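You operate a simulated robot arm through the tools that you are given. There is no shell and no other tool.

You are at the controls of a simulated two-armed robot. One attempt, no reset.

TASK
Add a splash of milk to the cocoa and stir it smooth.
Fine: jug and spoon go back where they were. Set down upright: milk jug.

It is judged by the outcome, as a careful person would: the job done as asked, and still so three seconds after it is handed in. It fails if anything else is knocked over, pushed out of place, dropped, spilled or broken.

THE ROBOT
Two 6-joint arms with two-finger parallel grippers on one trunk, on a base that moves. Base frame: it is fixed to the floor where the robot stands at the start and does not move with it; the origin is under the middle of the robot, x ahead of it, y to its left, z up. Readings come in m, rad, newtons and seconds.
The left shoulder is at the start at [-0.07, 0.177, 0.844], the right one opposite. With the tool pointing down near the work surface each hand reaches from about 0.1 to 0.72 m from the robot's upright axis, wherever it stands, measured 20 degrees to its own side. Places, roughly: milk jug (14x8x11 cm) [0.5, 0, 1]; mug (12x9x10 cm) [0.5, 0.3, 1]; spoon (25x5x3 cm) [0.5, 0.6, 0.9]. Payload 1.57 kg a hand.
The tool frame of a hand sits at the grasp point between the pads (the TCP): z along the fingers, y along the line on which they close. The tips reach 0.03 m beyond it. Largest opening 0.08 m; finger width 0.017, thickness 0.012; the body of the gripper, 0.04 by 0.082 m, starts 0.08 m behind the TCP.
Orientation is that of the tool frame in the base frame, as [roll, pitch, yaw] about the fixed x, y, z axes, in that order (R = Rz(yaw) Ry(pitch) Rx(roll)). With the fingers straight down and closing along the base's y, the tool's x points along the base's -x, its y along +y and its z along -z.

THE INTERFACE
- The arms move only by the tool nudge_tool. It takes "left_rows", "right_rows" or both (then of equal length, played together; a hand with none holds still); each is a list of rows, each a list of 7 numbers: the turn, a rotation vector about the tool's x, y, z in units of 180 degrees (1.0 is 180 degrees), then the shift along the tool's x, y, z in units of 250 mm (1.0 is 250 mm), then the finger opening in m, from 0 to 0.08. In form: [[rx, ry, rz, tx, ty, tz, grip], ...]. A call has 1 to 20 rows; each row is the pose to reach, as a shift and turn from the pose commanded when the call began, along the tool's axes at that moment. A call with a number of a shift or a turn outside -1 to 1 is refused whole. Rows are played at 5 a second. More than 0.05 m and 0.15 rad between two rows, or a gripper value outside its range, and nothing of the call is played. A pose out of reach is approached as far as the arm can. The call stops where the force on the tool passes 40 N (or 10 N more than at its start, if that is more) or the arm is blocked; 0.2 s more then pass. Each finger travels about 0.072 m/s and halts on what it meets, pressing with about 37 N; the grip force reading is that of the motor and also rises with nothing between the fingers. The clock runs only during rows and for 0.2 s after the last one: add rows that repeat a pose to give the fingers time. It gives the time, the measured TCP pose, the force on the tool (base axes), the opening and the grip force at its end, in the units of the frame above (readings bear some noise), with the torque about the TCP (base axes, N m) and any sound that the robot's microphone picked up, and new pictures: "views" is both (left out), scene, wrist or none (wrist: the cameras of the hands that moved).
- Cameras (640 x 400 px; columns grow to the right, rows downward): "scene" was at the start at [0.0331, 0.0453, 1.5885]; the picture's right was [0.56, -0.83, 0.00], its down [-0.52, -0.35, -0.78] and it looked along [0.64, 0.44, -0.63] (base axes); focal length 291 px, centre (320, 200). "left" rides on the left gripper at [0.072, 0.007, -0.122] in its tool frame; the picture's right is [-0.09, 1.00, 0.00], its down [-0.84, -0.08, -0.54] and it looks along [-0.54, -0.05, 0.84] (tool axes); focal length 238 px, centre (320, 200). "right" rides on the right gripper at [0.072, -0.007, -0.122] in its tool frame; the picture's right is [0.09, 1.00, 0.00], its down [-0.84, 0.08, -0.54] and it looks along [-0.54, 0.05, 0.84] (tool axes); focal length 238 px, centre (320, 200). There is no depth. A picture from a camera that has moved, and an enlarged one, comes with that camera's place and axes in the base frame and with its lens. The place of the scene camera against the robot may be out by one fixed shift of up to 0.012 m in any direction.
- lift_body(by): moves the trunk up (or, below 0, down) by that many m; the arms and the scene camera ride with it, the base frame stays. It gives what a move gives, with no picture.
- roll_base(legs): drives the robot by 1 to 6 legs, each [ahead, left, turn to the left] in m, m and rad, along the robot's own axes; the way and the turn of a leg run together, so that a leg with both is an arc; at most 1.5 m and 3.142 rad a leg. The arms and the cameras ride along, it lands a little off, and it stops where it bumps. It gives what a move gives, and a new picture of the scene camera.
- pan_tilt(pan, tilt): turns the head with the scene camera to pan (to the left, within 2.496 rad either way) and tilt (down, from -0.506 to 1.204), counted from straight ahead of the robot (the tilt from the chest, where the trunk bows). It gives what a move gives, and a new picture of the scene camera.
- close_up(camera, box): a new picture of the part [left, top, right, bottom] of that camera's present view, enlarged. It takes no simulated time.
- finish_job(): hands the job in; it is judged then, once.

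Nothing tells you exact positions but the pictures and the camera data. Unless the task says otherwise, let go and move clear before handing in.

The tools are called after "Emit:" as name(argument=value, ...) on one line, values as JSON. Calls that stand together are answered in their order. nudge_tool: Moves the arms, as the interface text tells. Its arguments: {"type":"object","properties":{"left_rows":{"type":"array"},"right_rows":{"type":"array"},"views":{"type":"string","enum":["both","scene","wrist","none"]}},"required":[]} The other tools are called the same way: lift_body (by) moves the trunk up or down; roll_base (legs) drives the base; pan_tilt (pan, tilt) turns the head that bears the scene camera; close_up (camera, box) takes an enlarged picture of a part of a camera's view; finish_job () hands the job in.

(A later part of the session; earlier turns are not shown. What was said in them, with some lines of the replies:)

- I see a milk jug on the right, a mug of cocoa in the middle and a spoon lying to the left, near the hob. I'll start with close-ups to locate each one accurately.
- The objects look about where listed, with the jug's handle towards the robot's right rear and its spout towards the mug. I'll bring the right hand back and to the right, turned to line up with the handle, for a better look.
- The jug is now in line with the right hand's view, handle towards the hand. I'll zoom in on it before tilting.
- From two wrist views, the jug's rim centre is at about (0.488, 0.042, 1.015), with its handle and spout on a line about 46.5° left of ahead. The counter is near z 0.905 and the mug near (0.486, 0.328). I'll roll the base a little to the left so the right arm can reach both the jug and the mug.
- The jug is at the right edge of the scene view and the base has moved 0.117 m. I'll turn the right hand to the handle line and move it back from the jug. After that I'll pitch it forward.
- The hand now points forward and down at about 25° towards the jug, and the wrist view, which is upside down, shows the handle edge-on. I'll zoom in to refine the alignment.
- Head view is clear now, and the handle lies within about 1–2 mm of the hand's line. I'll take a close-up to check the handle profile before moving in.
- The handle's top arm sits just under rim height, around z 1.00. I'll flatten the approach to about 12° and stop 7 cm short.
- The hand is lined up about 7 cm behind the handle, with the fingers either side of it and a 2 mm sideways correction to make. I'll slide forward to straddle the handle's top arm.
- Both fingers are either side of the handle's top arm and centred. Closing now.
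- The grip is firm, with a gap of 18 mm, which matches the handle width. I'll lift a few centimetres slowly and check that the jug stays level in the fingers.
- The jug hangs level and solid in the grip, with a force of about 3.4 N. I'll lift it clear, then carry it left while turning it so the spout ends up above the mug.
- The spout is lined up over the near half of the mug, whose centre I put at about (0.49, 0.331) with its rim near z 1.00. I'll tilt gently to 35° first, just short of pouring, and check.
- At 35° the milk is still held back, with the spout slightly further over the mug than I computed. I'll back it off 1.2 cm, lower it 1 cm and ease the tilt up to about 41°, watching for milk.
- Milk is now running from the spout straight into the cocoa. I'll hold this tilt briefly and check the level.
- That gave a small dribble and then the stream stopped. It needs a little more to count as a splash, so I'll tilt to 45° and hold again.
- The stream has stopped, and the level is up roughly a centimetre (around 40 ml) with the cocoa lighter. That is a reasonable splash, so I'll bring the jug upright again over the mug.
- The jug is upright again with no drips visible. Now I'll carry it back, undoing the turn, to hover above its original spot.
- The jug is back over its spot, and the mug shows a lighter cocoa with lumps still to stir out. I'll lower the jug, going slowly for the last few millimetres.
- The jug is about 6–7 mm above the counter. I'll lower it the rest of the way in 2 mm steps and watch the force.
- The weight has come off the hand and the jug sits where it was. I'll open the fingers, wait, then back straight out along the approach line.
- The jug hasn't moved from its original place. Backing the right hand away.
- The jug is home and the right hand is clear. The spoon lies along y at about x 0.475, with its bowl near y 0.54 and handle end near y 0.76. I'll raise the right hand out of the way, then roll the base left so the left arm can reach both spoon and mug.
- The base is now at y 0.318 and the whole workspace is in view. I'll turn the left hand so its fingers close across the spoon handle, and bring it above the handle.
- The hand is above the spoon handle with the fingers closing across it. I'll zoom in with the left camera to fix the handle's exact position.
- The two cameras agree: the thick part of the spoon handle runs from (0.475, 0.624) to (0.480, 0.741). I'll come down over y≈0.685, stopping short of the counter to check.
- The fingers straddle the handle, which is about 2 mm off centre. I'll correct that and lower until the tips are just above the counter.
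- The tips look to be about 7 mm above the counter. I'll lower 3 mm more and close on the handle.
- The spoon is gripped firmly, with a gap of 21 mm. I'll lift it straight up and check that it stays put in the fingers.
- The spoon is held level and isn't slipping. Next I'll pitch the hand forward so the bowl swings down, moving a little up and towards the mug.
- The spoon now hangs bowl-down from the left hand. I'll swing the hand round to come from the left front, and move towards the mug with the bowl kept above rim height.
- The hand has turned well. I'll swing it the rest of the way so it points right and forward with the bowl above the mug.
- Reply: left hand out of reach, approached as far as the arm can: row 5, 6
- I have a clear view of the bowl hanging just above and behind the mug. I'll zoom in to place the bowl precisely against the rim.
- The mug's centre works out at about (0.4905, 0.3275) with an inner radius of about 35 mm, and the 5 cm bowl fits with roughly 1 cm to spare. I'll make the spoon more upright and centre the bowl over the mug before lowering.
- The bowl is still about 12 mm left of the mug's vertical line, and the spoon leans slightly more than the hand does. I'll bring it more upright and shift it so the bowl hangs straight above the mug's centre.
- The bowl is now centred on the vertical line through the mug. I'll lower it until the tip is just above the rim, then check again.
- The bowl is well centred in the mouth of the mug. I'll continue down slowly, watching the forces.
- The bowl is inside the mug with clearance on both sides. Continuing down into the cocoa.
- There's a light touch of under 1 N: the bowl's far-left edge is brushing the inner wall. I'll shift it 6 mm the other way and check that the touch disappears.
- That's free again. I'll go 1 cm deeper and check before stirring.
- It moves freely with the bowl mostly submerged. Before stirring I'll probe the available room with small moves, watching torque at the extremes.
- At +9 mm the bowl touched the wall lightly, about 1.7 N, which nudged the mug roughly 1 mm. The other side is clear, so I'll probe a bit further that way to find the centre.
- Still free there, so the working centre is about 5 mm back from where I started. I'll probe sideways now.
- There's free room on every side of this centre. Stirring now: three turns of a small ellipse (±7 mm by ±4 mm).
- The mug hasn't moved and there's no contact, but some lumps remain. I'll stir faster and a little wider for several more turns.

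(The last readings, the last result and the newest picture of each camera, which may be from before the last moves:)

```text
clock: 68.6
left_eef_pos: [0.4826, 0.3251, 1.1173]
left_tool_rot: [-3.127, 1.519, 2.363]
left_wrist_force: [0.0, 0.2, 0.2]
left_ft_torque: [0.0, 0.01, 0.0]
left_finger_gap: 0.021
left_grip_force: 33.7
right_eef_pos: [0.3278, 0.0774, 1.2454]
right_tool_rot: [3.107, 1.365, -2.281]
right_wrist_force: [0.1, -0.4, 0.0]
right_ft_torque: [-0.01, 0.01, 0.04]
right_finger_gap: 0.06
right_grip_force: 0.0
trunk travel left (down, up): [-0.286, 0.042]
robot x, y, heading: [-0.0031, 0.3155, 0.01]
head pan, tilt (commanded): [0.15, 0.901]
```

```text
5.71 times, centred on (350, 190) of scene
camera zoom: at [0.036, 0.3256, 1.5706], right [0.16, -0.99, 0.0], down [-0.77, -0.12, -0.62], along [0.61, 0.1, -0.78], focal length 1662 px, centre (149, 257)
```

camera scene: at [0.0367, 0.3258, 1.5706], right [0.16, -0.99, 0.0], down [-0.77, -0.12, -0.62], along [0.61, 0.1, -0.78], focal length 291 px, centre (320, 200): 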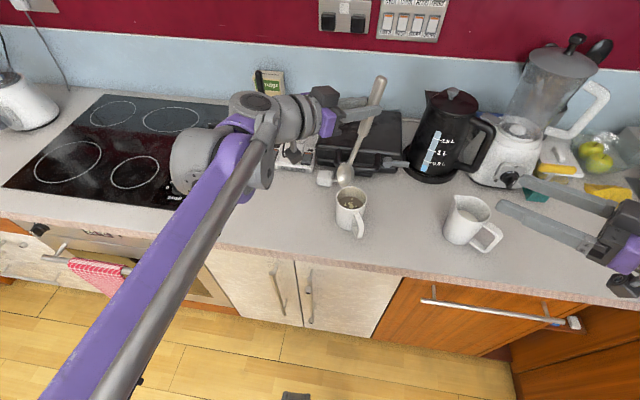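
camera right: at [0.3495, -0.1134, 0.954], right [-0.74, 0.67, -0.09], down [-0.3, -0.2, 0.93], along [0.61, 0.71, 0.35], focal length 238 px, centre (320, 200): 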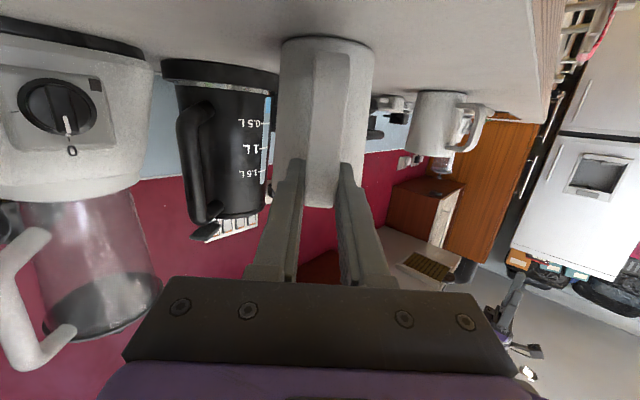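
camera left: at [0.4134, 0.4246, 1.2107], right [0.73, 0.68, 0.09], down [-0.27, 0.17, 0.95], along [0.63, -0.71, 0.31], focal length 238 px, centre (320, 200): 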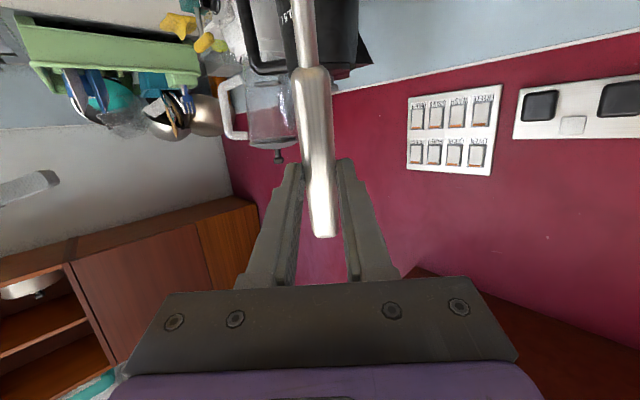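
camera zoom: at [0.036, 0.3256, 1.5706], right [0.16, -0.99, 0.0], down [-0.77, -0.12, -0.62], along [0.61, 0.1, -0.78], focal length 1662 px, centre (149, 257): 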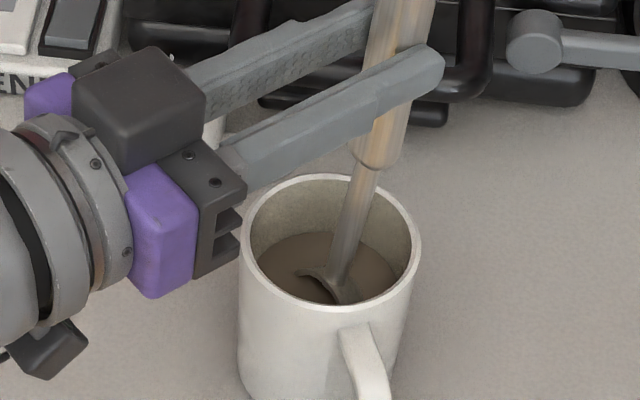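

The lumps have gone and the colour is even. I'll do one more short round to be sure it's smooth throughout.

Emit:
nudge_tool(left_rows=[[0, 0, 0, 0, 0.0111, -0.0342, 0], [0, 0, 0, 0, 0.0289, -0.0212, 0], [0, 0, 0, 0, 0.0289, 0.0212, 0], [0, 0, 0, 0, 0.0111, 0.0342, 0], [0, 0, 0, 0, 0, 0, 0], [0, 0, 0, 0, 0.0111, -0.0342, 0], [0, 0, 0, 0, 0.0289, -0.0212, 0], [0, 0, 0, 0, 0.0289, 0.0212, 0], [0, 0, 0, 0, 0.0111, 0.0342, 0], [0, 0, 0, 0, 0, 0, 0], [0, 0, 0, 0, 0.0111, -0.0342, 0], [0, 0, 0, 0, 0.0289, -0.0212, 0], [0, 0, 0, 0, 0.0289, 0.0212, 0], [0, 0, 0, 0, 0.0111, 0.0342, 0], [0, 0, 0, 0, 0, 0, 0], [0, 0, 0, 0, 0.016, 0, 0], [0, 0, 0, 0, 0.016, 0, 0]], views="none")

Emit:
close_up(camera="scene", box=[325, 155, 375, 225])

```text
clock: 72.2
left_eef_pos: [0.4857, 0.327, 1.1185]
left_tool_rot: [-3.13, 1.519, 2.359]
left_wrist_force: [-0.5, 0.0, 0.1]
left_ft_torque: [0.02, -0.01, 0.02]
left_finger_gap: 0.0208
left_grip_force: 34.1
right_eef_pos: [0.3274, 0.0775, 1.2463]
right_tool_rot: [3.105, 1.367, -2.279]
right_wrist_force: [-0.4, -0.1, 0.1]
right_ft_torque: [-0.02, 0.01, -0.01]
right_finger_gap: 0.0599
right_grip_force: 0.1
trunk travel left (down, up): [-0.286, 0.042]
robot x, y, heading: [-0.0036, 0.3179, 0.008]
head pan, tilt (commanded): [0.15, 0.901]
```

```text
5.71 times, centred on (350, 190) of scene
camera zoom: at [0.0354, 0.3258, 1.5706], right [0.16, -0.99, 0.0], down [-0.77, -0.12, -0.62], along [0.61, 0.1, -0.78], focal length 1662 px, centre (149, 257)
```

zoom: 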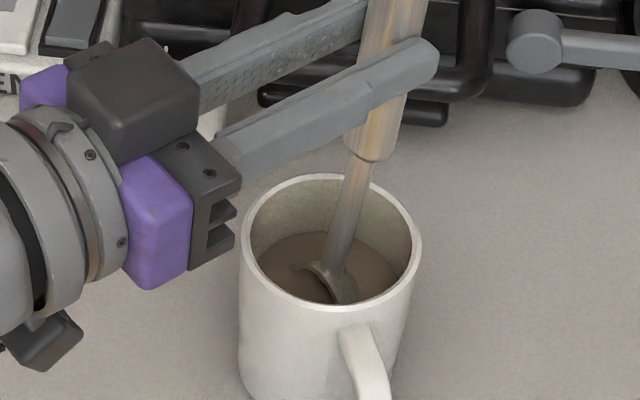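

The cocoa is smooth and uniform. I'll lift the spoon straight up slowly and let it drain over the mug.

Emit:
nudge_tool(left_rows=[[0, 0, 0, -0.04, 0, -0.0021, 0], [0, 0, 0, -0.09, 0, -0.0047, 0], [0, 0, 0, -0.14, 0, -0.0074, 0], [0, 0, 0, -0.19, 0, -0.01, 0], [0, 0, 0, -0.24, 0, -0.0126, 0], [0, 0, 0, -0.29, 0, -0.0153, 0], [0, 0, 0, -0.34, 0, -0.0179, 0], [0, 0, 0, -0.39, 0, -0.0205, 0], [0, 0, 0, -0.42, 0, -0.0221, 0], [0, 0, 0, -0.42, 0, -0.0221, 0], [0, 0, 0, -0.42, 0, -0.0221, 0], [0, 0, 0, -0.42, 0, -0.0221, 0], [0, 0, 0, -0.42, 0, -0.0221, 0], [0, 0, 0, -0.42, 0, -0.0221, 0]], views="scene")

Emit:
close_up(camera="scene", box=[310, 140, 400, 240])

```text
clock: 75.2
left_eef_pos: [0.4841, 0.3269, 1.2251]
left_tool_rot: [-3.128, 1.519, 2.361]
left_wrist_force: [0.6, -0.1, -0.3]
left_ft_torque: [0.02, 0.03, -0.01]
left_finger_gap: 0.0207
left_grip_force: 34.3
right_eef_pos: [0.3276, 0.0765, 1.2453]
right_tool_rot: [3.109, 1.364, -2.279]
right_wrist_force: [0.0, 0.7, 0.8]
right_ft_torque: [0.03, 0.03, 0.04]
right_finger_gap: 0.0596
right_grip_force: 0.1
trunk travel left (down, up): [-0.286, 0.042]
robot x, y, heading: [0.0017, 0.3189, 0.009]
head pan, tilt (commanded): [0.15, 0.901]
camera scene: at [0.0356, 0.3258, 1.5706], right [0.16, -0.99, 0.0], down [-0.77, -0.12, -0.62], along [0.61, 0.1, -0.78], focal length 291 px, centre (320, 200)
```

scene: 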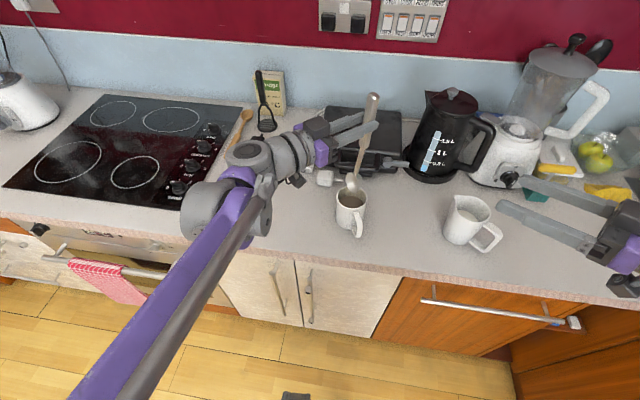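

```text
4.00 times, centred on (355, 190) of scene
camera zoom: at [0.0356, 0.3258, 1.5706], right [0.16, -0.99, 0.0], down [-0.77, -0.12, -0.62], along [0.61, 0.1, -0.78], focal length 1163 px, centre (180, 240)
```

zoom: 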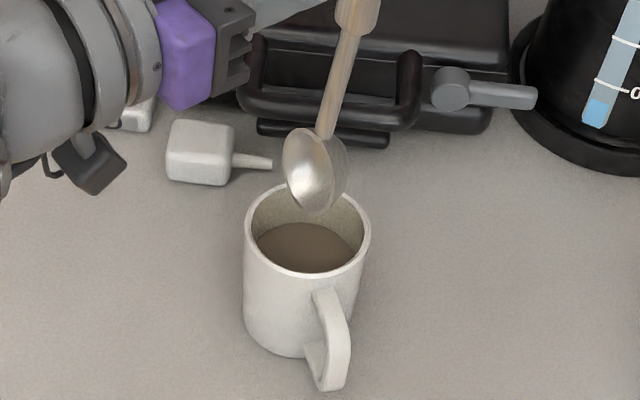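

The cocoa is smooth and the spoon is clean and drip-free. I'll raise it a bit more and move it back towards its spot, away from the mug, before turning the hand.

Emit:
nudge_tool(left_rows=[[0, 0, 0, -0.06, 0, -0.0031, 0], [0, 0, 0, -0.12, 0, -0.0062, 0], [0, 0, 0, -0.1254, 0.0365, -0.0951, 0], [0, 0, 0, -0.1308, 0.0729, -0.184, 0], [0, 0, 0, -0.1362, 0.1094, -0.2728, 0], [0, 0, 0, -0.1417, 0.1458, -0.3617, 0], [0, 0, 0, -0.1471, 0.1823, -0.4505, 0], [0, 0, 0, -0.1525, 0.2187, -0.5394, 0]], views="scene")

```text
clock: 77.0
left_eef_pos: [0.43, 0.4586, 1.2685]
left_tool_rot: [-3.131, 1.518, 2.359]
left_wrist_force: [-0.5, 0.1, -0.5]
left_ft_torque: [0.02, -0.02, 0.0]
left_finger_gap: 0.021
left_grip_force: 34.4
right_eef_pos: [0.3267, 0.0776, 1.2445]
right_tool_rot: [3.109, 1.365, -2.279]
right_wrist_force: [-0.6, 0.8, 0.8]
right_ft_torque: [-0.02, -0.01, 0.01]
right_finger_gap: 0.0599
right_grip_force: 0.0
trunk travel left (down, up): [-0.286, 0.042]
robot x, y, heading: [-0.0007, 0.3185, 0.008]
head pan, tilt (commanded): [0.15, 0.901]
camera scene: at [0.0355, 0.3261, 1.5706], right [0.16, -0.99, 0.0], down [-0.77, -0.12, -0.62], along [0.61, 0.1, -0.78], focal length 291 px, centre (320, 200)
```

scene: 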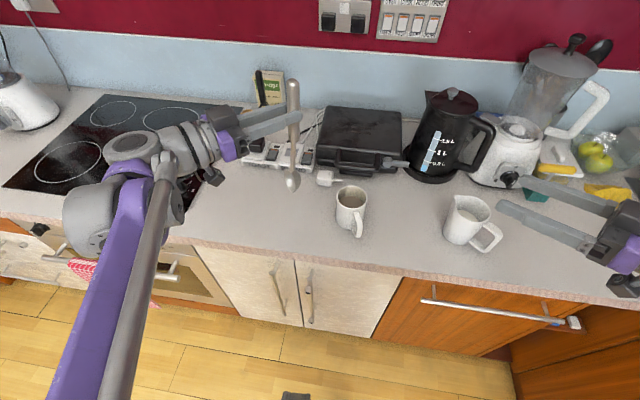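

Clear of the mug. Now I'll start turning the hand back while moving left.

Emit:
nudge_tool(left_rows=[[-0.041, 0, -0.0021, 0.0007, 0.025, -0.0128, 0], [-0.082, 0, -0.0042, 0.0013, 0.05, -0.0256, 0], [-0.123, 0, -0.0064, 0.002, 0.075, -0.0383, 0], [-0.164, 0, -0.0085, 0.0027, 0.1, -0.0511, 0], [-0.2049, 0, -0.0106, 0.0033, 0.125, -0.0639, 0], [-0.2459, 0, -0.0127, 0.004, 0.15, -0.0767, 0], [-0.2869, 0, -0.0149, 0.0047, 0.175, -0.0894, 0], [-0.3279, 0, -0.017, 0.0053, 0.2, -0.1022, 0], [-0.3689, 0, -0.0191, 0.006, 0.225, -0.115, 0]], views="scene")

```text
clock: 79.0
left_eef_pos: [0.4463, 0.522, 1.2711]
left_tool_rot: [1.936, 1.456, 1.968]
left_wrist_force: [-0.3, -0.7, -0.8]
left_ft_torque: [-0.01, -0.01, -0.04]
left_finger_gap: 0.0212
left_grip_force: 34.1
left hand out of reach, approached as far as the arm can: row 7, 8, 9
right_eef_pos: [0.3269, 0.0778, 1.2463]
right_tool_rot: [3.109, 1.363, -2.278]
right_wrist_force: [0.0, 0.1, 0.2]
right_ft_torque: [0.02, -0.01, -0.05]
right_finger_gap: 0.0598
right_grip_force: 0.0
trunk travel left (down, up): [-0.286, 0.042]
robot x, y, heading: [0.0022, 0.3157, 0.011]
head pan, tilt (commanded): [0.15, 0.901]
camera scene: at [0.0356, 0.3258, 1.5706], right [0.16, -0.99, 0.0], down [-0.77, -0.12, -0.62], along [0.61, 0.1, -0.78], focal length 291 px, centre (320, 200)
```

scene: 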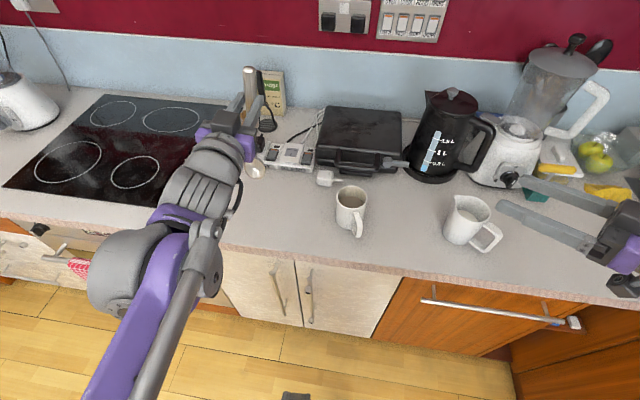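

The wrist reached a limit pointing nearly level in that direction. I'll pitch the hand down about 36° first, which takes it out of the limit, and then check.

Emit:
nudge_tool(left_rows=[[0, 0.04, 0, 0, 0, 0, 0], [0, 0.08, 0, 0, 0, 0, 0], [0, 0.12, 0, 0, 0, 0, 0], [0, 0.16, 0, 0, 0, 0, 0], [0, 0.2, 0, 0, 0, 0, 0], [0, 0.2, 0, 0, 0, 0, 0]])

```text
clock: 80.4
left_eef_pos: [0.4448, 0.5144, 1.2706]
left_tool_rot: [2.867, 0.887, 2.95]
left_wrist_force: [0.6, -0.6, -1.4]
left_ft_torque: [0.01, 0.01, 0.0]
left_finger_gap: 0.0207
left_grip_force: 33.8
left hand out of reach, approached as far as the arm can: row 2, 3, 4, 5, 6
right_eef_pos: [0.3256, 0.0766, 1.2455]
right_tool_rot: [3.111, 1.368, -2.28]
right_wrist_force: [0.1, 0.7, 0.1]
right_ft_torque: [-0.01, 0.01, 0.03]
right_finger_gap: 0.0599
right_grip_force: 0.1
trunk travel left (down, up): [-0.286, 0.042]
robot x, y, heading: [-0.0014, 0.3185, 0.011]
head pan, tilt (commanded): [0.15, 0.901]
camera scene: at [0.0351, 0.3259, 1.5706], right [0.16, -0.99, 0.0], down [-0.77, -0.12, -0.62], along [0.61, 0.1, -0.78], focal length 291 px, centre (320, 200)
camera left: at [0.3059, 0.5141, 1.2898], right [0.03, 0.97, 0.24], down [0.1, -0.24, 0.96], along [0.99, -0.01, -0.1], focal length 238 px, centre (320, 200)
```

scene: 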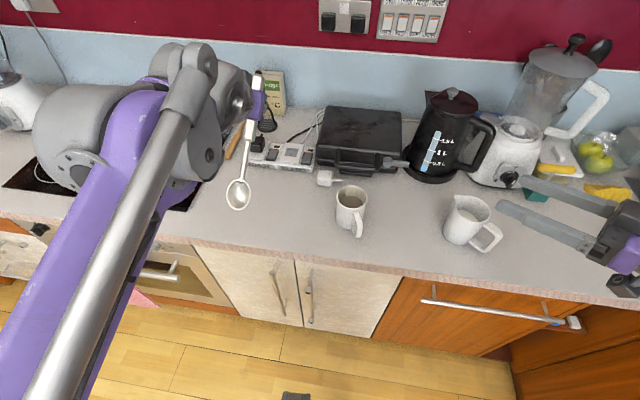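
left: 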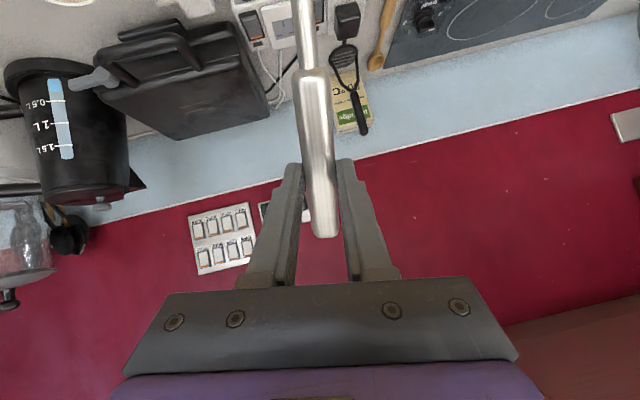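

The arm is in an awkward wrist configuration here. The safe fix is to retrace these last two moves, then pitch down while pointing right, where it has room, before swinging left. First I'll undo the pitch.

Emit:
nudge_tool(left_rows=[[0, -0.04, 0, 0, 0, 0, 0], [0, -0.08, 0, 0, 0, 0, 0], [0, -0.12, 0, 0, 0, 0, 0], [0, -0.16, 0, 0, 0, 0, 0], [0, -0.2, 0, 0, 0, 0, 0]], views="none")

```text
clock: 81.6
left_eef_pos: [0.4461, 0.515, 1.2722]
left_tool_rot: [1.766, 1.397, 1.793]
left_wrist_force: [-0.3, 0.0, -0.3]
left_ft_torque: [0.03, 0.02, -0.01]
left_finger_gap: 0.021
left_grip_force: 34.1
right_eef_pos: [0.3277, 0.0767, 1.2456]
right_tool_rot: [3.108, 1.366, -2.28]
right_wrist_force: [0.3, -0.5, -0.1]
right_ft_torque: [0.0, 0.01, -0.03]
right_finger_gap: 0.0602
right_grip_force: 0.1
trunk travel left (down, up): [-0.286, 0.042]
robot x, y, heading: [0.0011, 0.3188, 0.01]
head pan, tilt (commanded): [0.15, 0.901]
```

The retrace was reached cleanly. Now I'll turn back to pointing right, the pose where the wrist was comfortable.

Emit:
nudge_tool(left_rows=[[0.0374, -0.0024, -0.0057, -0.0031, -0.0317, -0.01, 0], [0.0748, -0.0048, -0.0115, -0.0062, -0.0633, -0.02, 0], [0.1122, -0.0072, -0.0172, -0.0093, -0.095, -0.03, 0], [0.1496, -0.0096, -0.023, -0.0123, -0.1266, -0.04, 0], [0.187, -0.012, -0.0287, -0.0154, -0.1583, -0.05, 0], [0.2244, -0.0144, -0.0345, -0.0185, -0.1899, -0.06, 0], [0.2618, -0.0168, -0.0402, -0.0216, -0.2216, -0.07, 0]], views="scene")

```text
clock: 83.2
left_eef_pos: [0.4313, 0.4616, 1.2665]
left_tool_rot: [-3.108, 1.515, 2.384]
left_wrist_force: [-0.5, -0.5, -0.4]
left_ft_torque: [-0.01, 0.02, 0.0]
left_finger_gap: 0.0209
left_grip_force: 34.4
left hand out of reach, approached as far as the arm can: row 1
right_eef_pos: [0.3275, 0.0771, 1.2455]
right_tool_rot: [3.107, 1.365, -2.28]
right_wrist_force: [-0.5, 0.6, 1.0]
right_ft_torque: [-0.02, 0.0, 0.02]
right_finger_gap: 0.0598
right_grip_force: 0.0
trunk travel left (down, up): [-0.286, 0.042]
robot x, y, heading: [-0.0031, 0.3155, 0.009]
head pan, tilt (commanded): [0.15, 0.901]
camera scene: at [0.0364, 0.3261, 1.5706], right [0.16, -0.99, 0.0], down [-0.77, -0.12, -0.62], along [0.61, 0.1, -0.78], focal length 291 px, centre (320, 200)
```

scene: 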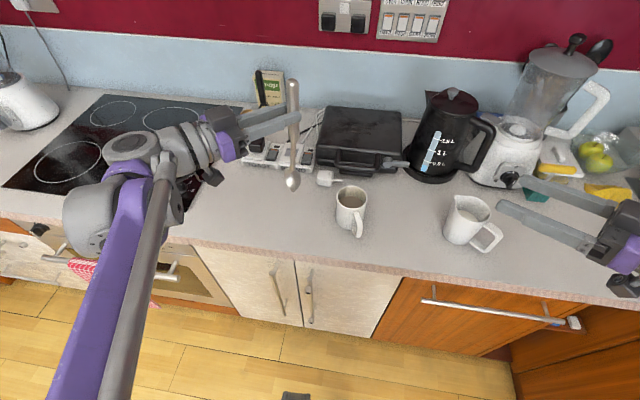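

Back in the comfortable pose. Now I'll pitch the hand down 57° here, which should put the wrist well away from its limit for the turn.

Emit:
nudge_tool(left_rows=[[0, 0.04, 0, 0, 0, 0, 0], [0, 0.08, 0, 0, 0, 0, 0], [0, 0.12, 0, 0, 0, 0, 0], [0, 0.16, 0, 0, 0, 0, 0], [0, 0.2, 0, 0, 0, 0, 0], [0, 0.24, 0, 0, 0, 0, 0], [0, 0.28, 0, 0, 0, 0, 0], [0, 0.3167, 0, 0, 0, 0, 0]], views="scene")

```text
clock: 85.0
left_eef_pos: [0.4305, 0.4594, 1.2674]
left_tool_rot: [3.141, 0.518, 2.349]
left_wrist_force: [-0.9, 0.5, -0.5]
left_ft_torque: [0.0, -0.01, 0.02]
left_finger_gap: 0.0207
left_grip_force: 34.0
right_eef_pos: [0.3287, 0.0769, 1.2444]
right_tool_rot: [3.107, 1.365, -2.279]
right_wrist_force: [-0.2, -0.1, -0.7]
right_ft_torque: [-0.01, 0.0, -0.03]
right_finger_gap: 0.0599
right_grip_force: 0.1
trunk travel left (down, up): [-0.286, 0.042]
robot x, y, heading: [-0.0012, 0.315, 0.008]
head pan, tilt (commanded): [0.15, 0.901]
camera scene: at [0.0363, 0.3256, 1.5706], right [0.16, -0.99, 0.0], down [-0.77, -0.12, -0.62], along [0.61, 0.1, -0.78], focal length 291 px, centre (320, 200)
```

scene: 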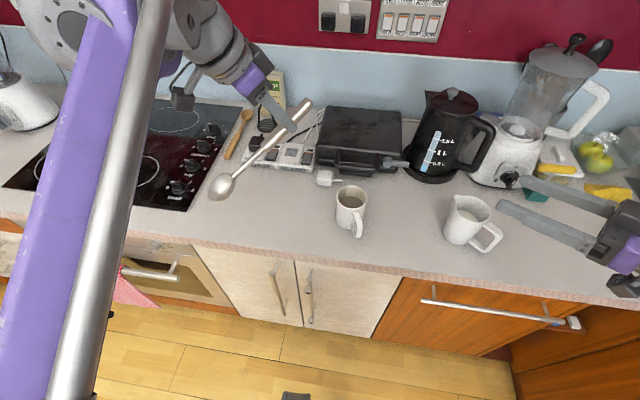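

That worked. Now the hand points steeply down and I can swing it left safely; first half of the turn.

Emit:
nudge_tool(left_rows=[[-0.0204, 0, -0.0357, 0.0165, 0.025, -0.0094, 0], [-0.0407, 0, -0.0714, 0.0331, 0.05, -0.0189, 0], [-0.0611, 0, -0.1071, 0.0496, 0.075, -0.0283, 0], [-0.0815, 0, -0.1428, 0.0661, 0.1, -0.0377, 0], [-0.1018, 0, -0.1786, 0.0827, 0.125, -0.0472, 0], [-0.1222, 0, -0.2143, 0.0992, 0.15, -0.0566, 0], [-0.1426, 0, -0.25, 0.1157, 0.175, -0.066, 0], [-0.1629, 0, -0.2857, 0.1323, 0.2, -0.0755, 0], [-0.1833, 0, -0.3214, 0.1488, 0.225, -0.0849, 0]], views="scene")

```text
clock: 87.0
left_eef_pos: [0.4404, 0.5298, 1.2679]
left_tool_rot: [-3.139, 0.517, -2.77]
left_wrist_force: [0.3, -0.6, 1.1]
left_ft_torque: [-0.02, -0.02, -0.02]
left_finger_gap: 0.0208
left_grip_force: 34.6
right_eef_pos: [0.3266, 0.0774, 1.2459]
right_tool_rot: [3.108, 1.365, -2.28]
right_wrist_force: [1.6, -0.4, 0.6]
right_ft_torque: [-0.03, -0.01, 0.01]
right_finger_gap: 0.0601
right_grip_force: 0.1
trunk travel left (down, up): [-0.286, 0.042]
robot x, y, heading: [-0.0022, 0.3205, 0.005]
head pan, tilt (commanded): [0.15, 0.901]
camera scene: at [0.0359, 0.3258, 1.5706], right [0.16, -0.99, 0.0], down [-0.77, -0.12, -0.62], along [0.61, 0.1, -0.78], focal length 291 px, centre (320, 200)
```

scene: 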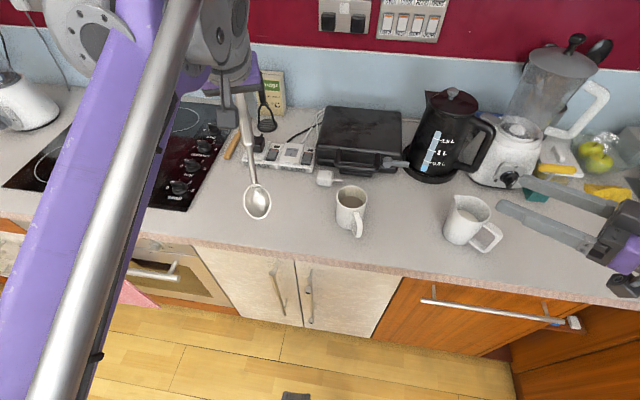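

Halfway round and no limits hit. Second half of the turn, ending above the spoon's spot.

Emit:
nudge_tool(left_rows=[[-0.0203, 0, -0.0357, -0.0329, 0.0582, 0.0238, 0], [-0.0406, 0, -0.0714, -0.0658, 0.1164, 0.0476, 0], [-0.0608, 0, -0.1071, -0.0987, 0.1747, 0.0714, 0], [-0.0811, 0, -0.1428, -0.1316, 0.2329, 0.0952, 0], [-0.1014, 0, -0.1784, -0.1646, 0.2911, 0.119, 0], [-0.1217, 0, -0.2141, -0.1975, 0.3493, 0.1428, 0], [-0.1419, 0, -0.2498, -0.2304, 0.4076, 0.1666, 0], [-0.1622, 0, -0.2855, -0.2633, 0.4658, 0.1904, 0], [-0.1825, 0, -0.3212, -0.2962, 0.524, 0.2142, 0]], views="scene")

```text
clock: 89.0
left_eef_pos: [0.477, 0.6869, 1.2589]
left_tool_rot: [-3.137, 0.515, -1.609]
left_wrist_force: [0.5, 1.1, -1.0]
left_ft_torque: [0.02, -0.03, 0.02]
left_finger_gap: 0.0209
left_grip_force: 34.1
right_eef_pos: [0.3285, 0.0765, 1.245]
right_tool_rot: [3.108, 1.365, -2.281]
right_wrist_force: [-0.2, -0.2, 0.1]
right_ft_torque: [0.01, 0.03, 0.01]
right_finger_gap: 0.0597
right_grip_force: 0.2
trunk travel left (down, up): [-0.286, 0.042]
robot x, y, heading: [-0.0003, 0.3127, 0.007]
head pan, tilt (commanded): [0.15, 0.901]
camera scene: at [0.0366, 0.3265, 1.5706], right [0.16, -0.99, 0.0], down [-0.77, -0.12, -0.62], along [0.61, 0.1, -0.78], focal length 291 px, centre (320, 200)
```

scene: 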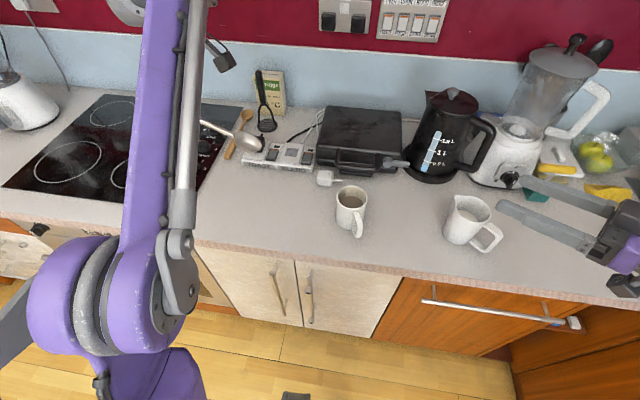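

The hand is right above the original spot with the right heading. I'll level the spoon by pitching the last 29.5°.

Emit:
nudge_tool(left_rows=[[0, 0.041, 0, 0, 0, 0, 0], [0, 0.082, 0, 0, 0, 0, 0], [0, 0.123, 0, 0, 0, 0, 0], [0, 0.164, 0, 0, 0, 0, 0], [0, 0.164, 0, 0, 0, 0, 0]])

```text
clock: 90.2
left_eef_pos: [0.4695, 0.6803, 1.2497]
left_tool_rot: [-3.138, -0.001, -1.61]
left_wrist_force: [0.1, -0.5, -0.8]
left_ft_torque: [0.01, -0.02, -0.01]
left_finger_gap: 0.0207
left_grip_force: 33.9
left hand out of reach, approached as far as the arm can: row 3, 4, 5
right_eef_pos: [0.3271, 0.0759, 1.2456]
right_tool_rot: [3.108, 1.366, -2.282]
right_wrist_force: [0.0, 0.5, 0.9]
right_ft_torque: [-0.02, 0.0, 0.01]
right_finger_gap: 0.0599
right_grip_force: 0.0
trunk travel left (down, up): [-0.286, 0.042]
robot x, y, heading: [-0.0023, 0.3189, 0.01]
head pan, tilt (commanded): [0.15, 0.901]
camera scene: at [0.0348, 0.325, 1.5706], right [0.16, -0.99, 0.0], down [-0.77, -0.12, -0.62], along [0.61, 0.1, -0.78], focal length 291 px, centre (320, 200)
camera left: at [0.4607, 0.6085, 1.3706], right [-0.99, 0.13, 0.0], down [0.11, 0.83, 0.54], along [0.07, 0.54, -0.84], focal length 238 px, centre (320, 200)
```

scene: 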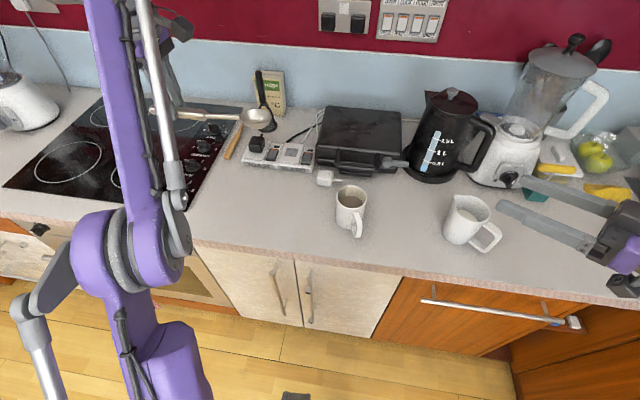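
left: 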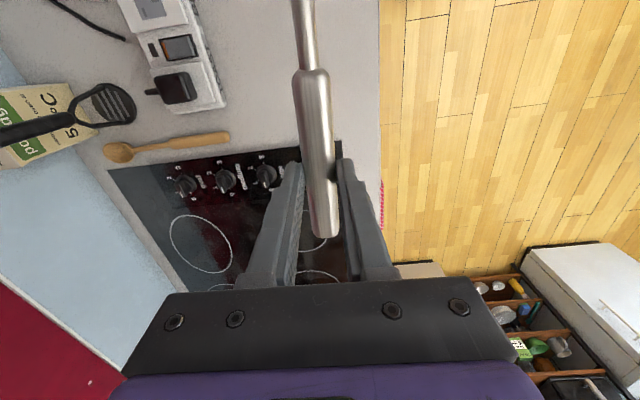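

The spoon is level and sits in the fingers exactly as when I first picked it up; the hand was just a little high for its reach. I'll come down over the original position.

Emit:
nudge_tool(left_rows=[[0, 0, 0, -0.003, -0.004, 0.08, 0], [0, 0, 0, -0.006, -0.009, 0.2, 0], [0, 0, 0, -0.01, -0.016, 0.34, 0], [0, 0, 0, -0.014, -0.022, 0.48, 0], [0, 0, 0, -0.018, -0.028, 0.62, 0], [0, 0, 0, -0.02, -0.031, 0.76, 0], [0, 0, 0, -0.02, -0.031, 0.87, 0], [0, 0, 0, -0.02, -0.031, 0.92, 0], [0, 0, 0, -0.02, -0.031, 0.92, 0]])

Emit:
close_up(camera="scene", box=[170, 150, 290, 240])

```text
clock: 92.2
left_eef_pos: [0.4792, 0.6862, 1.0203]
left_tool_rot: [-3.138, 0.0, -1.611]
left_wrist_force: [-0.8, -0.4, -0.6]
left_ft_torque: [0.02, -0.03, -0.01]
left_finger_gap: 0.0211
left_grip_force: 34.1
right_eef_pos: [0.3274, 0.0772, 1.2457]
right_tool_rot: [3.11, 1.364, -2.28]
right_wrist_force: [0.0, 0.0, 0.2]
right_ft_torque: [-0.02, 0.0, -0.01]
right_finger_gap: 0.0598
right_grip_force: 0.1
trunk travel left (down, up): [-0.286, 0.042]
robot x, y, heading: [-0.0007, 0.3167, 0.006]
head pan, tilt (commanded): [0.15, 0.901]
camera scene: at [0.0356, 0.3258, 1.5706], right [0.16, -0.99, 0.0], down [-0.77, -0.12, -0.62], along [0.61, 0.1, -0.78], focal length 291 px, centre (320, 200)
camera left: at [0.4701, 0.6136, 1.1403], right [-0.99, 0.13, 0.0], down [0.11, 0.83, 0.54], along [0.07, 0.54, -0.84], focal length 238 px, centre (320, 200)
```

scene: 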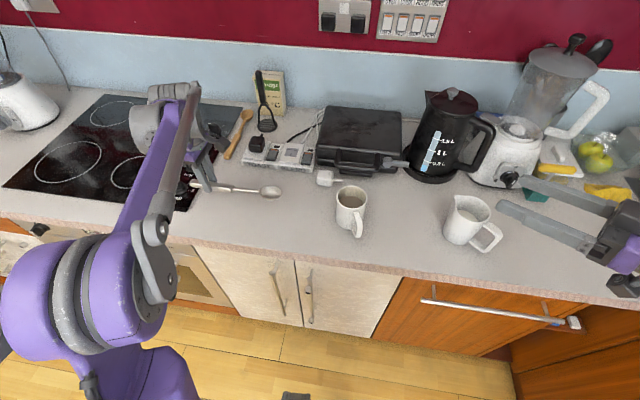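
left: 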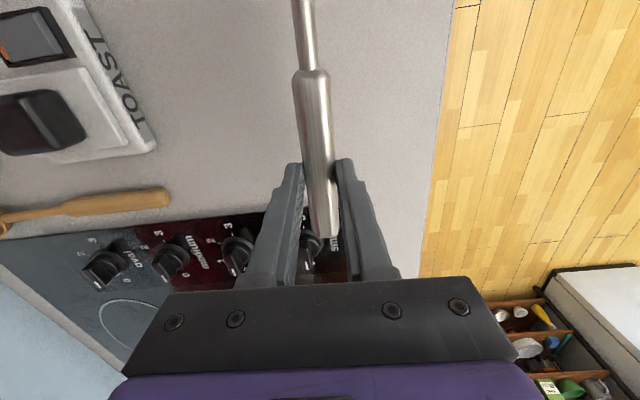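

```text
4.44 times, centred on (230, 195) of scene
camera zoom: at [0.0356, 0.3258, 1.5706], right [0.16, -0.99, 0.0], down [-0.77, -0.12, -0.62], along [0.61, 0.1, -0.78], focal length 1293 px, centre (720, 222)
```

zoom: 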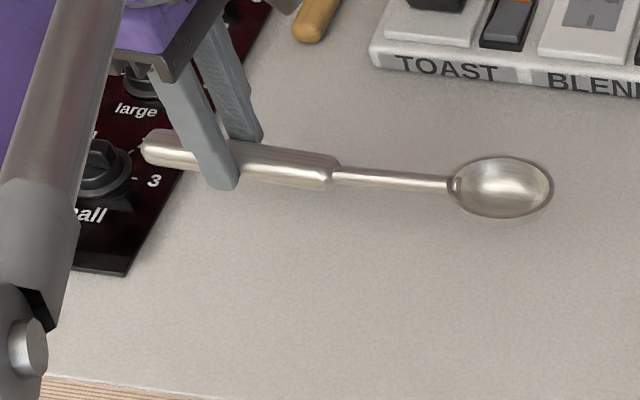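

Nearly there; the hand is about 2 mm off in x, which I'll correct while lowering to just above the counter.

Emit:
nudge_tool(left_rows=[[0, 0, 0, 0, 0.004, 0.06, 0], [0, 0, 0, 0, 0.007, 0.14, 0], [0, 0, 0, 0, 0.007, 0.21, 0], [0, 0, 0, 0, 0.007, 0.26, 0], [0, 0, 0, 0, 0.007, 0.285, 0], [0, 0, 0, 0, 0.007, 0.285, 0]])

Emit:
close_up(camera="scene", box=[170, 150, 290, 240])

Emit:
close_up(camera="left", box=[180, 0, 460, 200])

```text
clock: 93.6
left_eef_pos: [0.4779, 0.687, 0.9484]
left_tool_rot: [-3.137, 0.0, -1.612]
left_wrist_force: [-0.7, 0.4, -0.7]
left_ft_torque: [0.04, -0.01, 0.02]
left_finger_gap: 0.0207
left_grip_force: 34.0
right_eef_pos: [0.3267, 0.0776, 1.2458]
right_tool_rot: [3.108, 1.365, -2.279]
right_wrist_force: [0.3, 0.1, 0.2]
right_ft_torque: [-0.01, 0.02, 0.02]
right_finger_gap: 0.0599
right_grip_force: 0.0
trunk travel left (down, up): [-0.286, 0.042]
robot x, y, heading: [-0.0042, 0.3169, 0.015]
head pan, tilt (commanded): [0.15, 0.901]
camera scene: at [0.0356, 0.3258, 1.5706], right [0.16, -0.99, 0.0], down [-0.77, -0.12, -0.62], along [0.61, 0.1, -0.78], focal length 291 px, centre (320, 200)
camera left: at [0.4684, 0.6134, 1.0687], right [-0.99, 0.13, 0.0], down [0.11, 0.83, 0.54], along [0.07, 0.54, -0.84], focal length 238 px, centre (320, 200)
```

scene: 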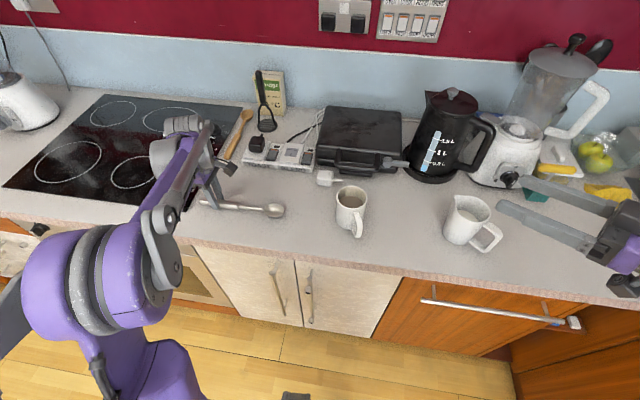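
left: 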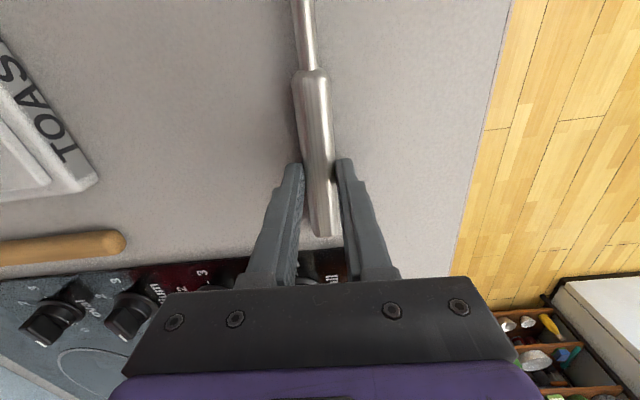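

```text
4.44 times, centred on (230, 195) of scene
camera zoom: at [0.0356, 0.3258, 1.5706], right [0.16, -0.99, 0.0], down [-0.77, -0.12, -0.62], along [0.61, 0.1, -0.78], focal length 1293 px, centre (720, 222)
```

zoom: 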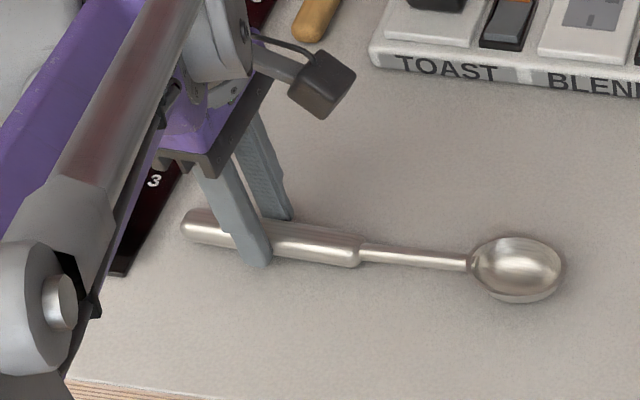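

```text
2.00 times, centred on (320, 100) of left
camera zoom: at [0.4684, 0.6134, 1.0687], right [-0.99, 0.13, 0.0], down [0.11, 0.83, 0.54], along [0.07, 0.54, -0.84], focal length 477 px, centre (320, 400)
```

zoom: 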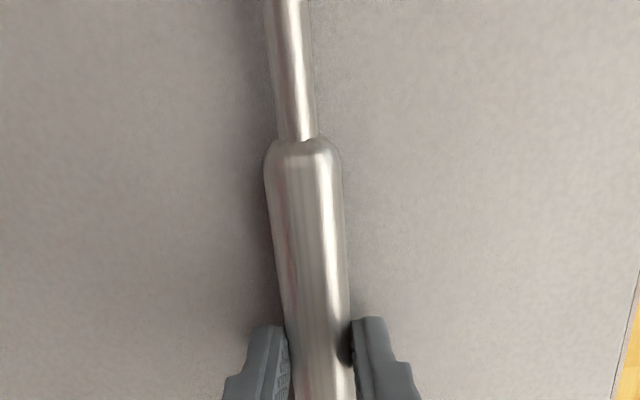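

The view nearly matches the one at pickup, with about 5 mm left to go. Lowering the rest gently.

Emit:
nudge_tool(left_rows=[[0, 0, 0, 0, 0, 0.008, 0], [0, 0, 0, 0, 0, 0.016, 0], [0, 0, 0, 0, 0, 0.022, 0], [0, 0, 0, 0, 0, 0.022, 0]], views="none")

Emit:
close_up(camera="scene", box=[170, 150, 290, 240])

```text
clock: 94.6
left_eef_pos: [0.4782, 0.6866, 0.9431]
left_tool_rot: [-3.137, -0.001, -1.61]
left_wrist_force: [6.5, 4.2, 23.0]
left_ft_torque: [0.15, -0.12, -0.08]
left_finger_gap: 0.021
left_grip_force: 34.3
right_eef_pos: [0.3265, 0.076, 1.246]
right_tool_rot: [3.111, 1.366, -2.279]
right_wrist_force: [0.8, -0.2, 0.2]
right_ft_torque: [-0.02, -0.01, 0.01]
right_finger_gap: 0.0603
right_grip_force: 0.0
trunk travel left (down, up): [-0.286, 0.042]
robot x, y, heading: [-0.0039, 0.3184, 0.007]
head pan, tilt (commanded): [0.15, 0.901]
```

```text
4.44 times, centred on (230, 195) of scene
camera zoom: at [0.0347, 0.3251, 1.5708], right [0.16, -0.99, 0.0], down [-0.77, -0.12, -0.62], along [0.61, 0.1, -0.78], focal length 1293 px, centre (720, 222)
```

zoom: 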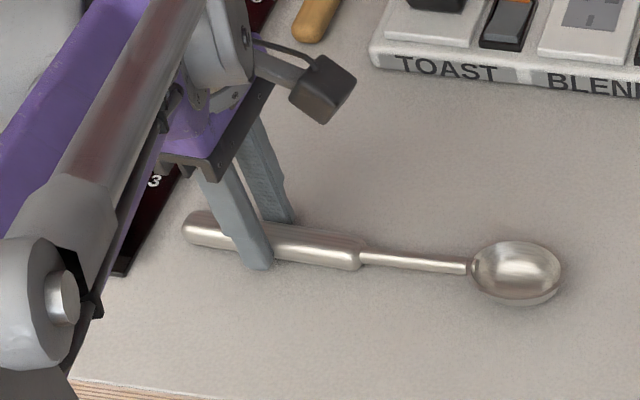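

The spoon is on the counter and pressing a little (23 N), so I'll ease up about 1 mm before letting go.

Emit:
nudge_tool(left_rows=[[0, 0, 0, 0, 0, -0.003, 0], [0, 0, 0, 0, 0, -0.005, 0]], views="none")

```text
clock: 95.2
left_eef_pos: [0.4765, 0.6856, 0.9449]
left_tool_rot: [-3.14, -0.003, -1.612]
left_wrist_force: [1.1, 0.4, 3.9]
left_ft_torque: [0.29, -0.02, -0.05]
left_finger_gap: 0.0211
left_grip_force: 33.8
right_eef_pos: [0.3273, 0.0774, 1.2447]
right_tool_rot: [3.107, 1.367, -2.278]
right_wrist_force: [0.2, -0.4, 0.0]
right_ft_torque: [0.01, 0.0, 0.03]
right_finger_gap: 0.0601
right_grip_force: 0.0
trunk travel left (down, up): [-0.286, 0.042]
robot x, y, heading: [-0.0004, 0.3129, 0.008]
head pan, tilt (commanded): [0.15, 0.901]
```

Only light contact now. Opening the fingers gradually.

Emit:
nudge_tool(left_rows=[[0, 0, 0, 0, 0, 0, 0.024], [0, 0, 0, 0, 0, 0, 0.03], [0, 0, 0, 0, 0, 0, 0.04], [0, 0, 0, 0, 0, 0, 0.05], [0, 0, 0, 0, 0, 0, 0.05], [0, 0, 0, 0, 0, 0, 0.05]])

Emit:
close_up(camera="scene", box=[170, 150, 290, 240])

Emit:
close_up(camera="left", box=[180, 0, 460, 200])

```text
clock: 96.6
left_eef_pos: [0.4781, 0.6858, 0.9443]
left_tool_rot: [-3.137, 0.0, -1.613]
left_wrist_force: [0.3, -0.2, -0.7]
left_ft_torque: [0.0, -0.01, 0.01]
left_finger_gap: 0.05
left_grip_force: 0.0
right_eef_pos: [0.3284, 0.0772, 1.2458]
right_tool_rot: [3.107, 1.366, -2.281]
right_wrist_force: [0.0, 0.1, -0.2]
right_ft_torque: [0.01, -0.01, 0.04]
right_finger_gap: 0.0599
right_grip_force: 0.0
trunk travel left (down, up): [-0.286, 0.042]
robot x, y, heading: [0.0027, 0.3154, 0.01]
head pan, tilt (commanded): [0.15, 0.901]
camera scene: at [0.0356, 0.3258, 1.5706], right [0.16, -0.99, 0.0], down [-0.77, -0.12, -0.62], along [0.61, 0.1, -0.78], focal length 291 px, centre (320, 200)
camera left: at [0.468, 0.6134, 1.0658], right [-0.99, 0.13, 0.0], down [0.11, 0.83, 0.54], along [0.07, 0.54, -0.84], focal length 238 px, centre (320, 200)
```

scene: 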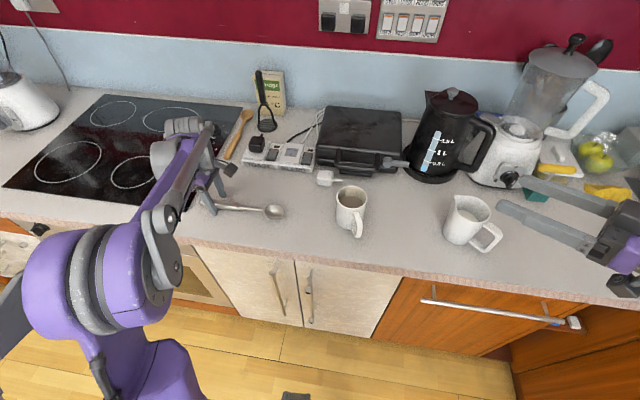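
left: 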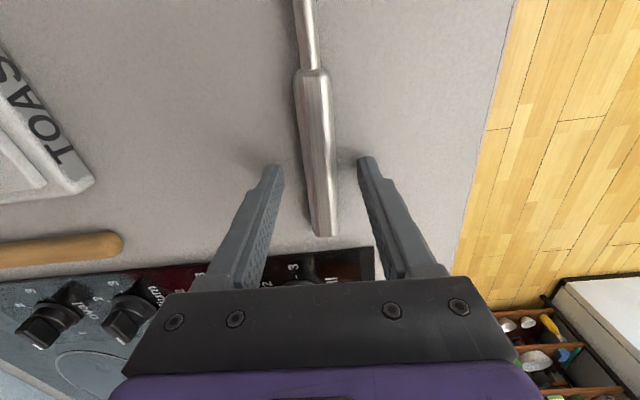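

```text
4.44 times, centred on (230, 195) of scene
camera zoom: at [0.0356, 0.3258, 1.5706], right [0.16, -0.99, 0.0], down [-0.77, -0.12, -0.62], along [0.61, 0.1, -0.78], focal length 1293 px, centre (720, 222)
```

zoom: 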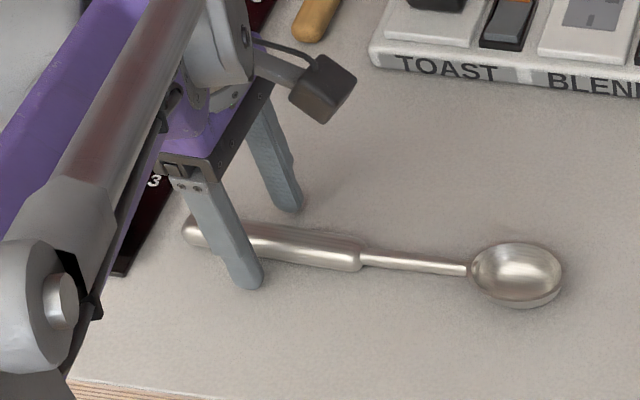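

```text
2.00 times, centred on (320, 100) of left
camera zoom: at [0.468, 0.6134, 1.0658], right [-0.99, 0.13, 0.0], down [0.11, 0.83, 0.54], along [0.07, 0.54, -0.84], focal length 477 px, centre (320, 400)
```

zoom: 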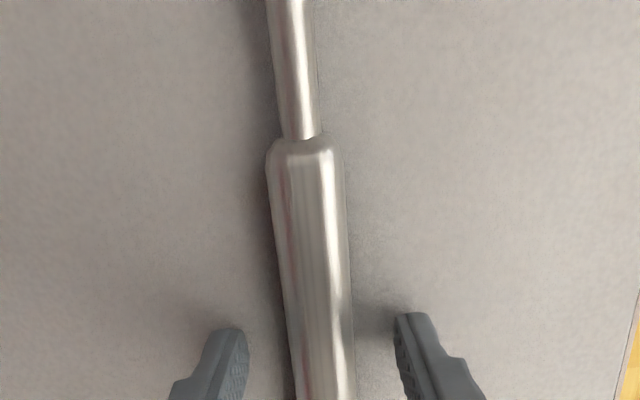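

The spoon is back within about 3 mm of where it was. Lifting the left hand straight up and away.

Emit:
nudge_tool(left_rows=[[0, 0, 0, 0, 0, -0.04, 0.05], [0, 0, 0, 0, 0, -0.12, 0.05], [0, 0, 0, 0, 0, -0.25, 0.05], [0, 0, 0, 0, 0, -0.4, 0.05], [0, 0, 0, 0, 0, -0.55, 0.05], [0, 0, 0, 0.05, 0.1, -0.68, 0.05], [0, 0, 0, 0.1, 0.2, -0.75, 0.05], [0, 0, 0, 0.1, 0.2, -0.75, 0.05]])

Emit:
close_up(camera="scene", box=[190, 170, 370, 250])

Emit:
close_up(camera="scene", box=[320, 160, 520, 270])

```text
clock: 98.4
left_eef_pos: [0.4263, 0.6622, 1.1307]
left_tool_rot: [-3.139, 0.001, -1.612]
left_wrist_force: [-1.7, 0.2, -0.1]
left_ft_torque: [-0.02, -0.01, 0.0]
left_finger_gap: 0.0501
left_grip_force: 0.1
right_eef_pos: [0.3287, 0.0785, 1.2456]
right_tool_rot: [3.109, 1.367, -2.282]
right_wrist_force: [-0.1, -0.2, 0.2]
right_ft_torque: [0.01, -0.03, -0.02]
right_finger_gap: 0.0602
right_grip_force: 0.1
trunk travel left (down, up): [-0.286, 0.042]
robot x, y, heading: [0.0006, 0.3185, 0.007]
head pan, tilt (commanded): [0.15, 0.901]
camera scene: at [0.0363, 0.3263, 1.5706], right [0.16, -0.99, 0.0], down [-0.77, -0.12, -0.62], along [0.61, 0.1, -0.78], focal length 291 px, centre (320, 200)
camera left: at [0.4174, 0.5893, 1.2523], right [-0.99, 0.13, 0.0], down [0.11, 0.83, 0.54], along [0.07, 0.54, -0.84], focal length 238 px, centre (320, 200)
```

scene: 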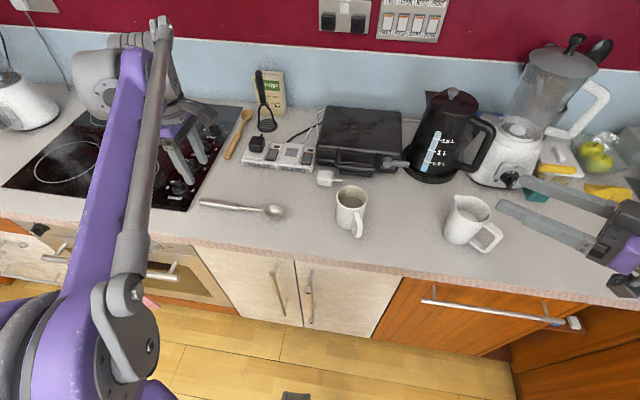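
left: 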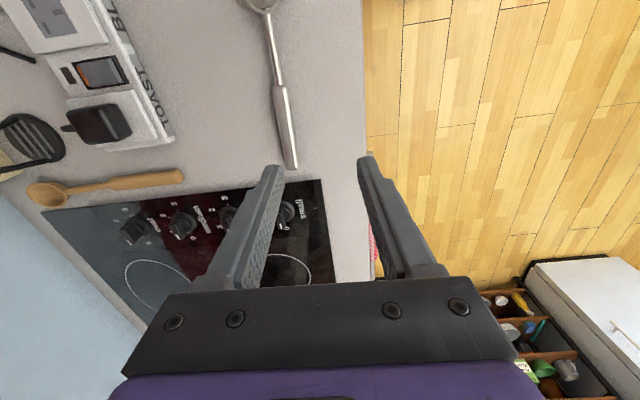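

```text
3.56 times, centred on (280, 210) of scene
camera zoom: at [0.0363, 0.3263, 1.5706], right [0.16, -0.99, 0.0], down [-0.77, -0.12, -0.62], along [0.61, 0.1, -0.78], focal length 1034 px, centre (462, 164)
```

zoom: 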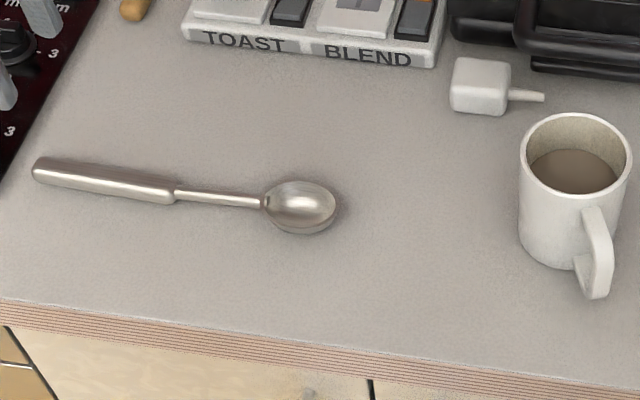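

```text
3.20 times, centred on (420, 215) of scene
camera zoom: at [0.0363, 0.3263, 1.5706], right [0.16, -0.99, 0.0], down [-0.77, -0.12, -0.62], along [0.61, 0.1, -0.78], focal length 931 px, centre (0, 152)
```

zoom: 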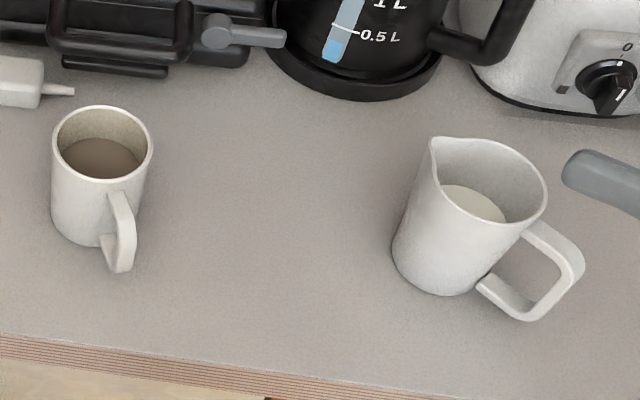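

The cocoa is smooth with no lumps. The jug stands upright where it was, the spoon is back in place, and the mug is within a millimetre or two of its original spot. Both hands are empty and clear, nothing spilled, so I'm handing in.

Emit:
finish_job()

```text
The job is handed in.
```

I poured a splash of milk, roughly 40 ml by eye, into the cocoa and stirred it until no lumps were visible. I've handed the job in, but no result has come back yet.

- **Jug:** it stands upright back on its original spot.
- **Spoon:** it lies within about 3 mm of where it was.
- **Mug:** it shifted by about 1–2 mm when the spoon touched its wall before I began stirring.
- **Surroundings:** I saw no spills or drips, and nothing was knocked over. Both hands are empty and clear of everything.
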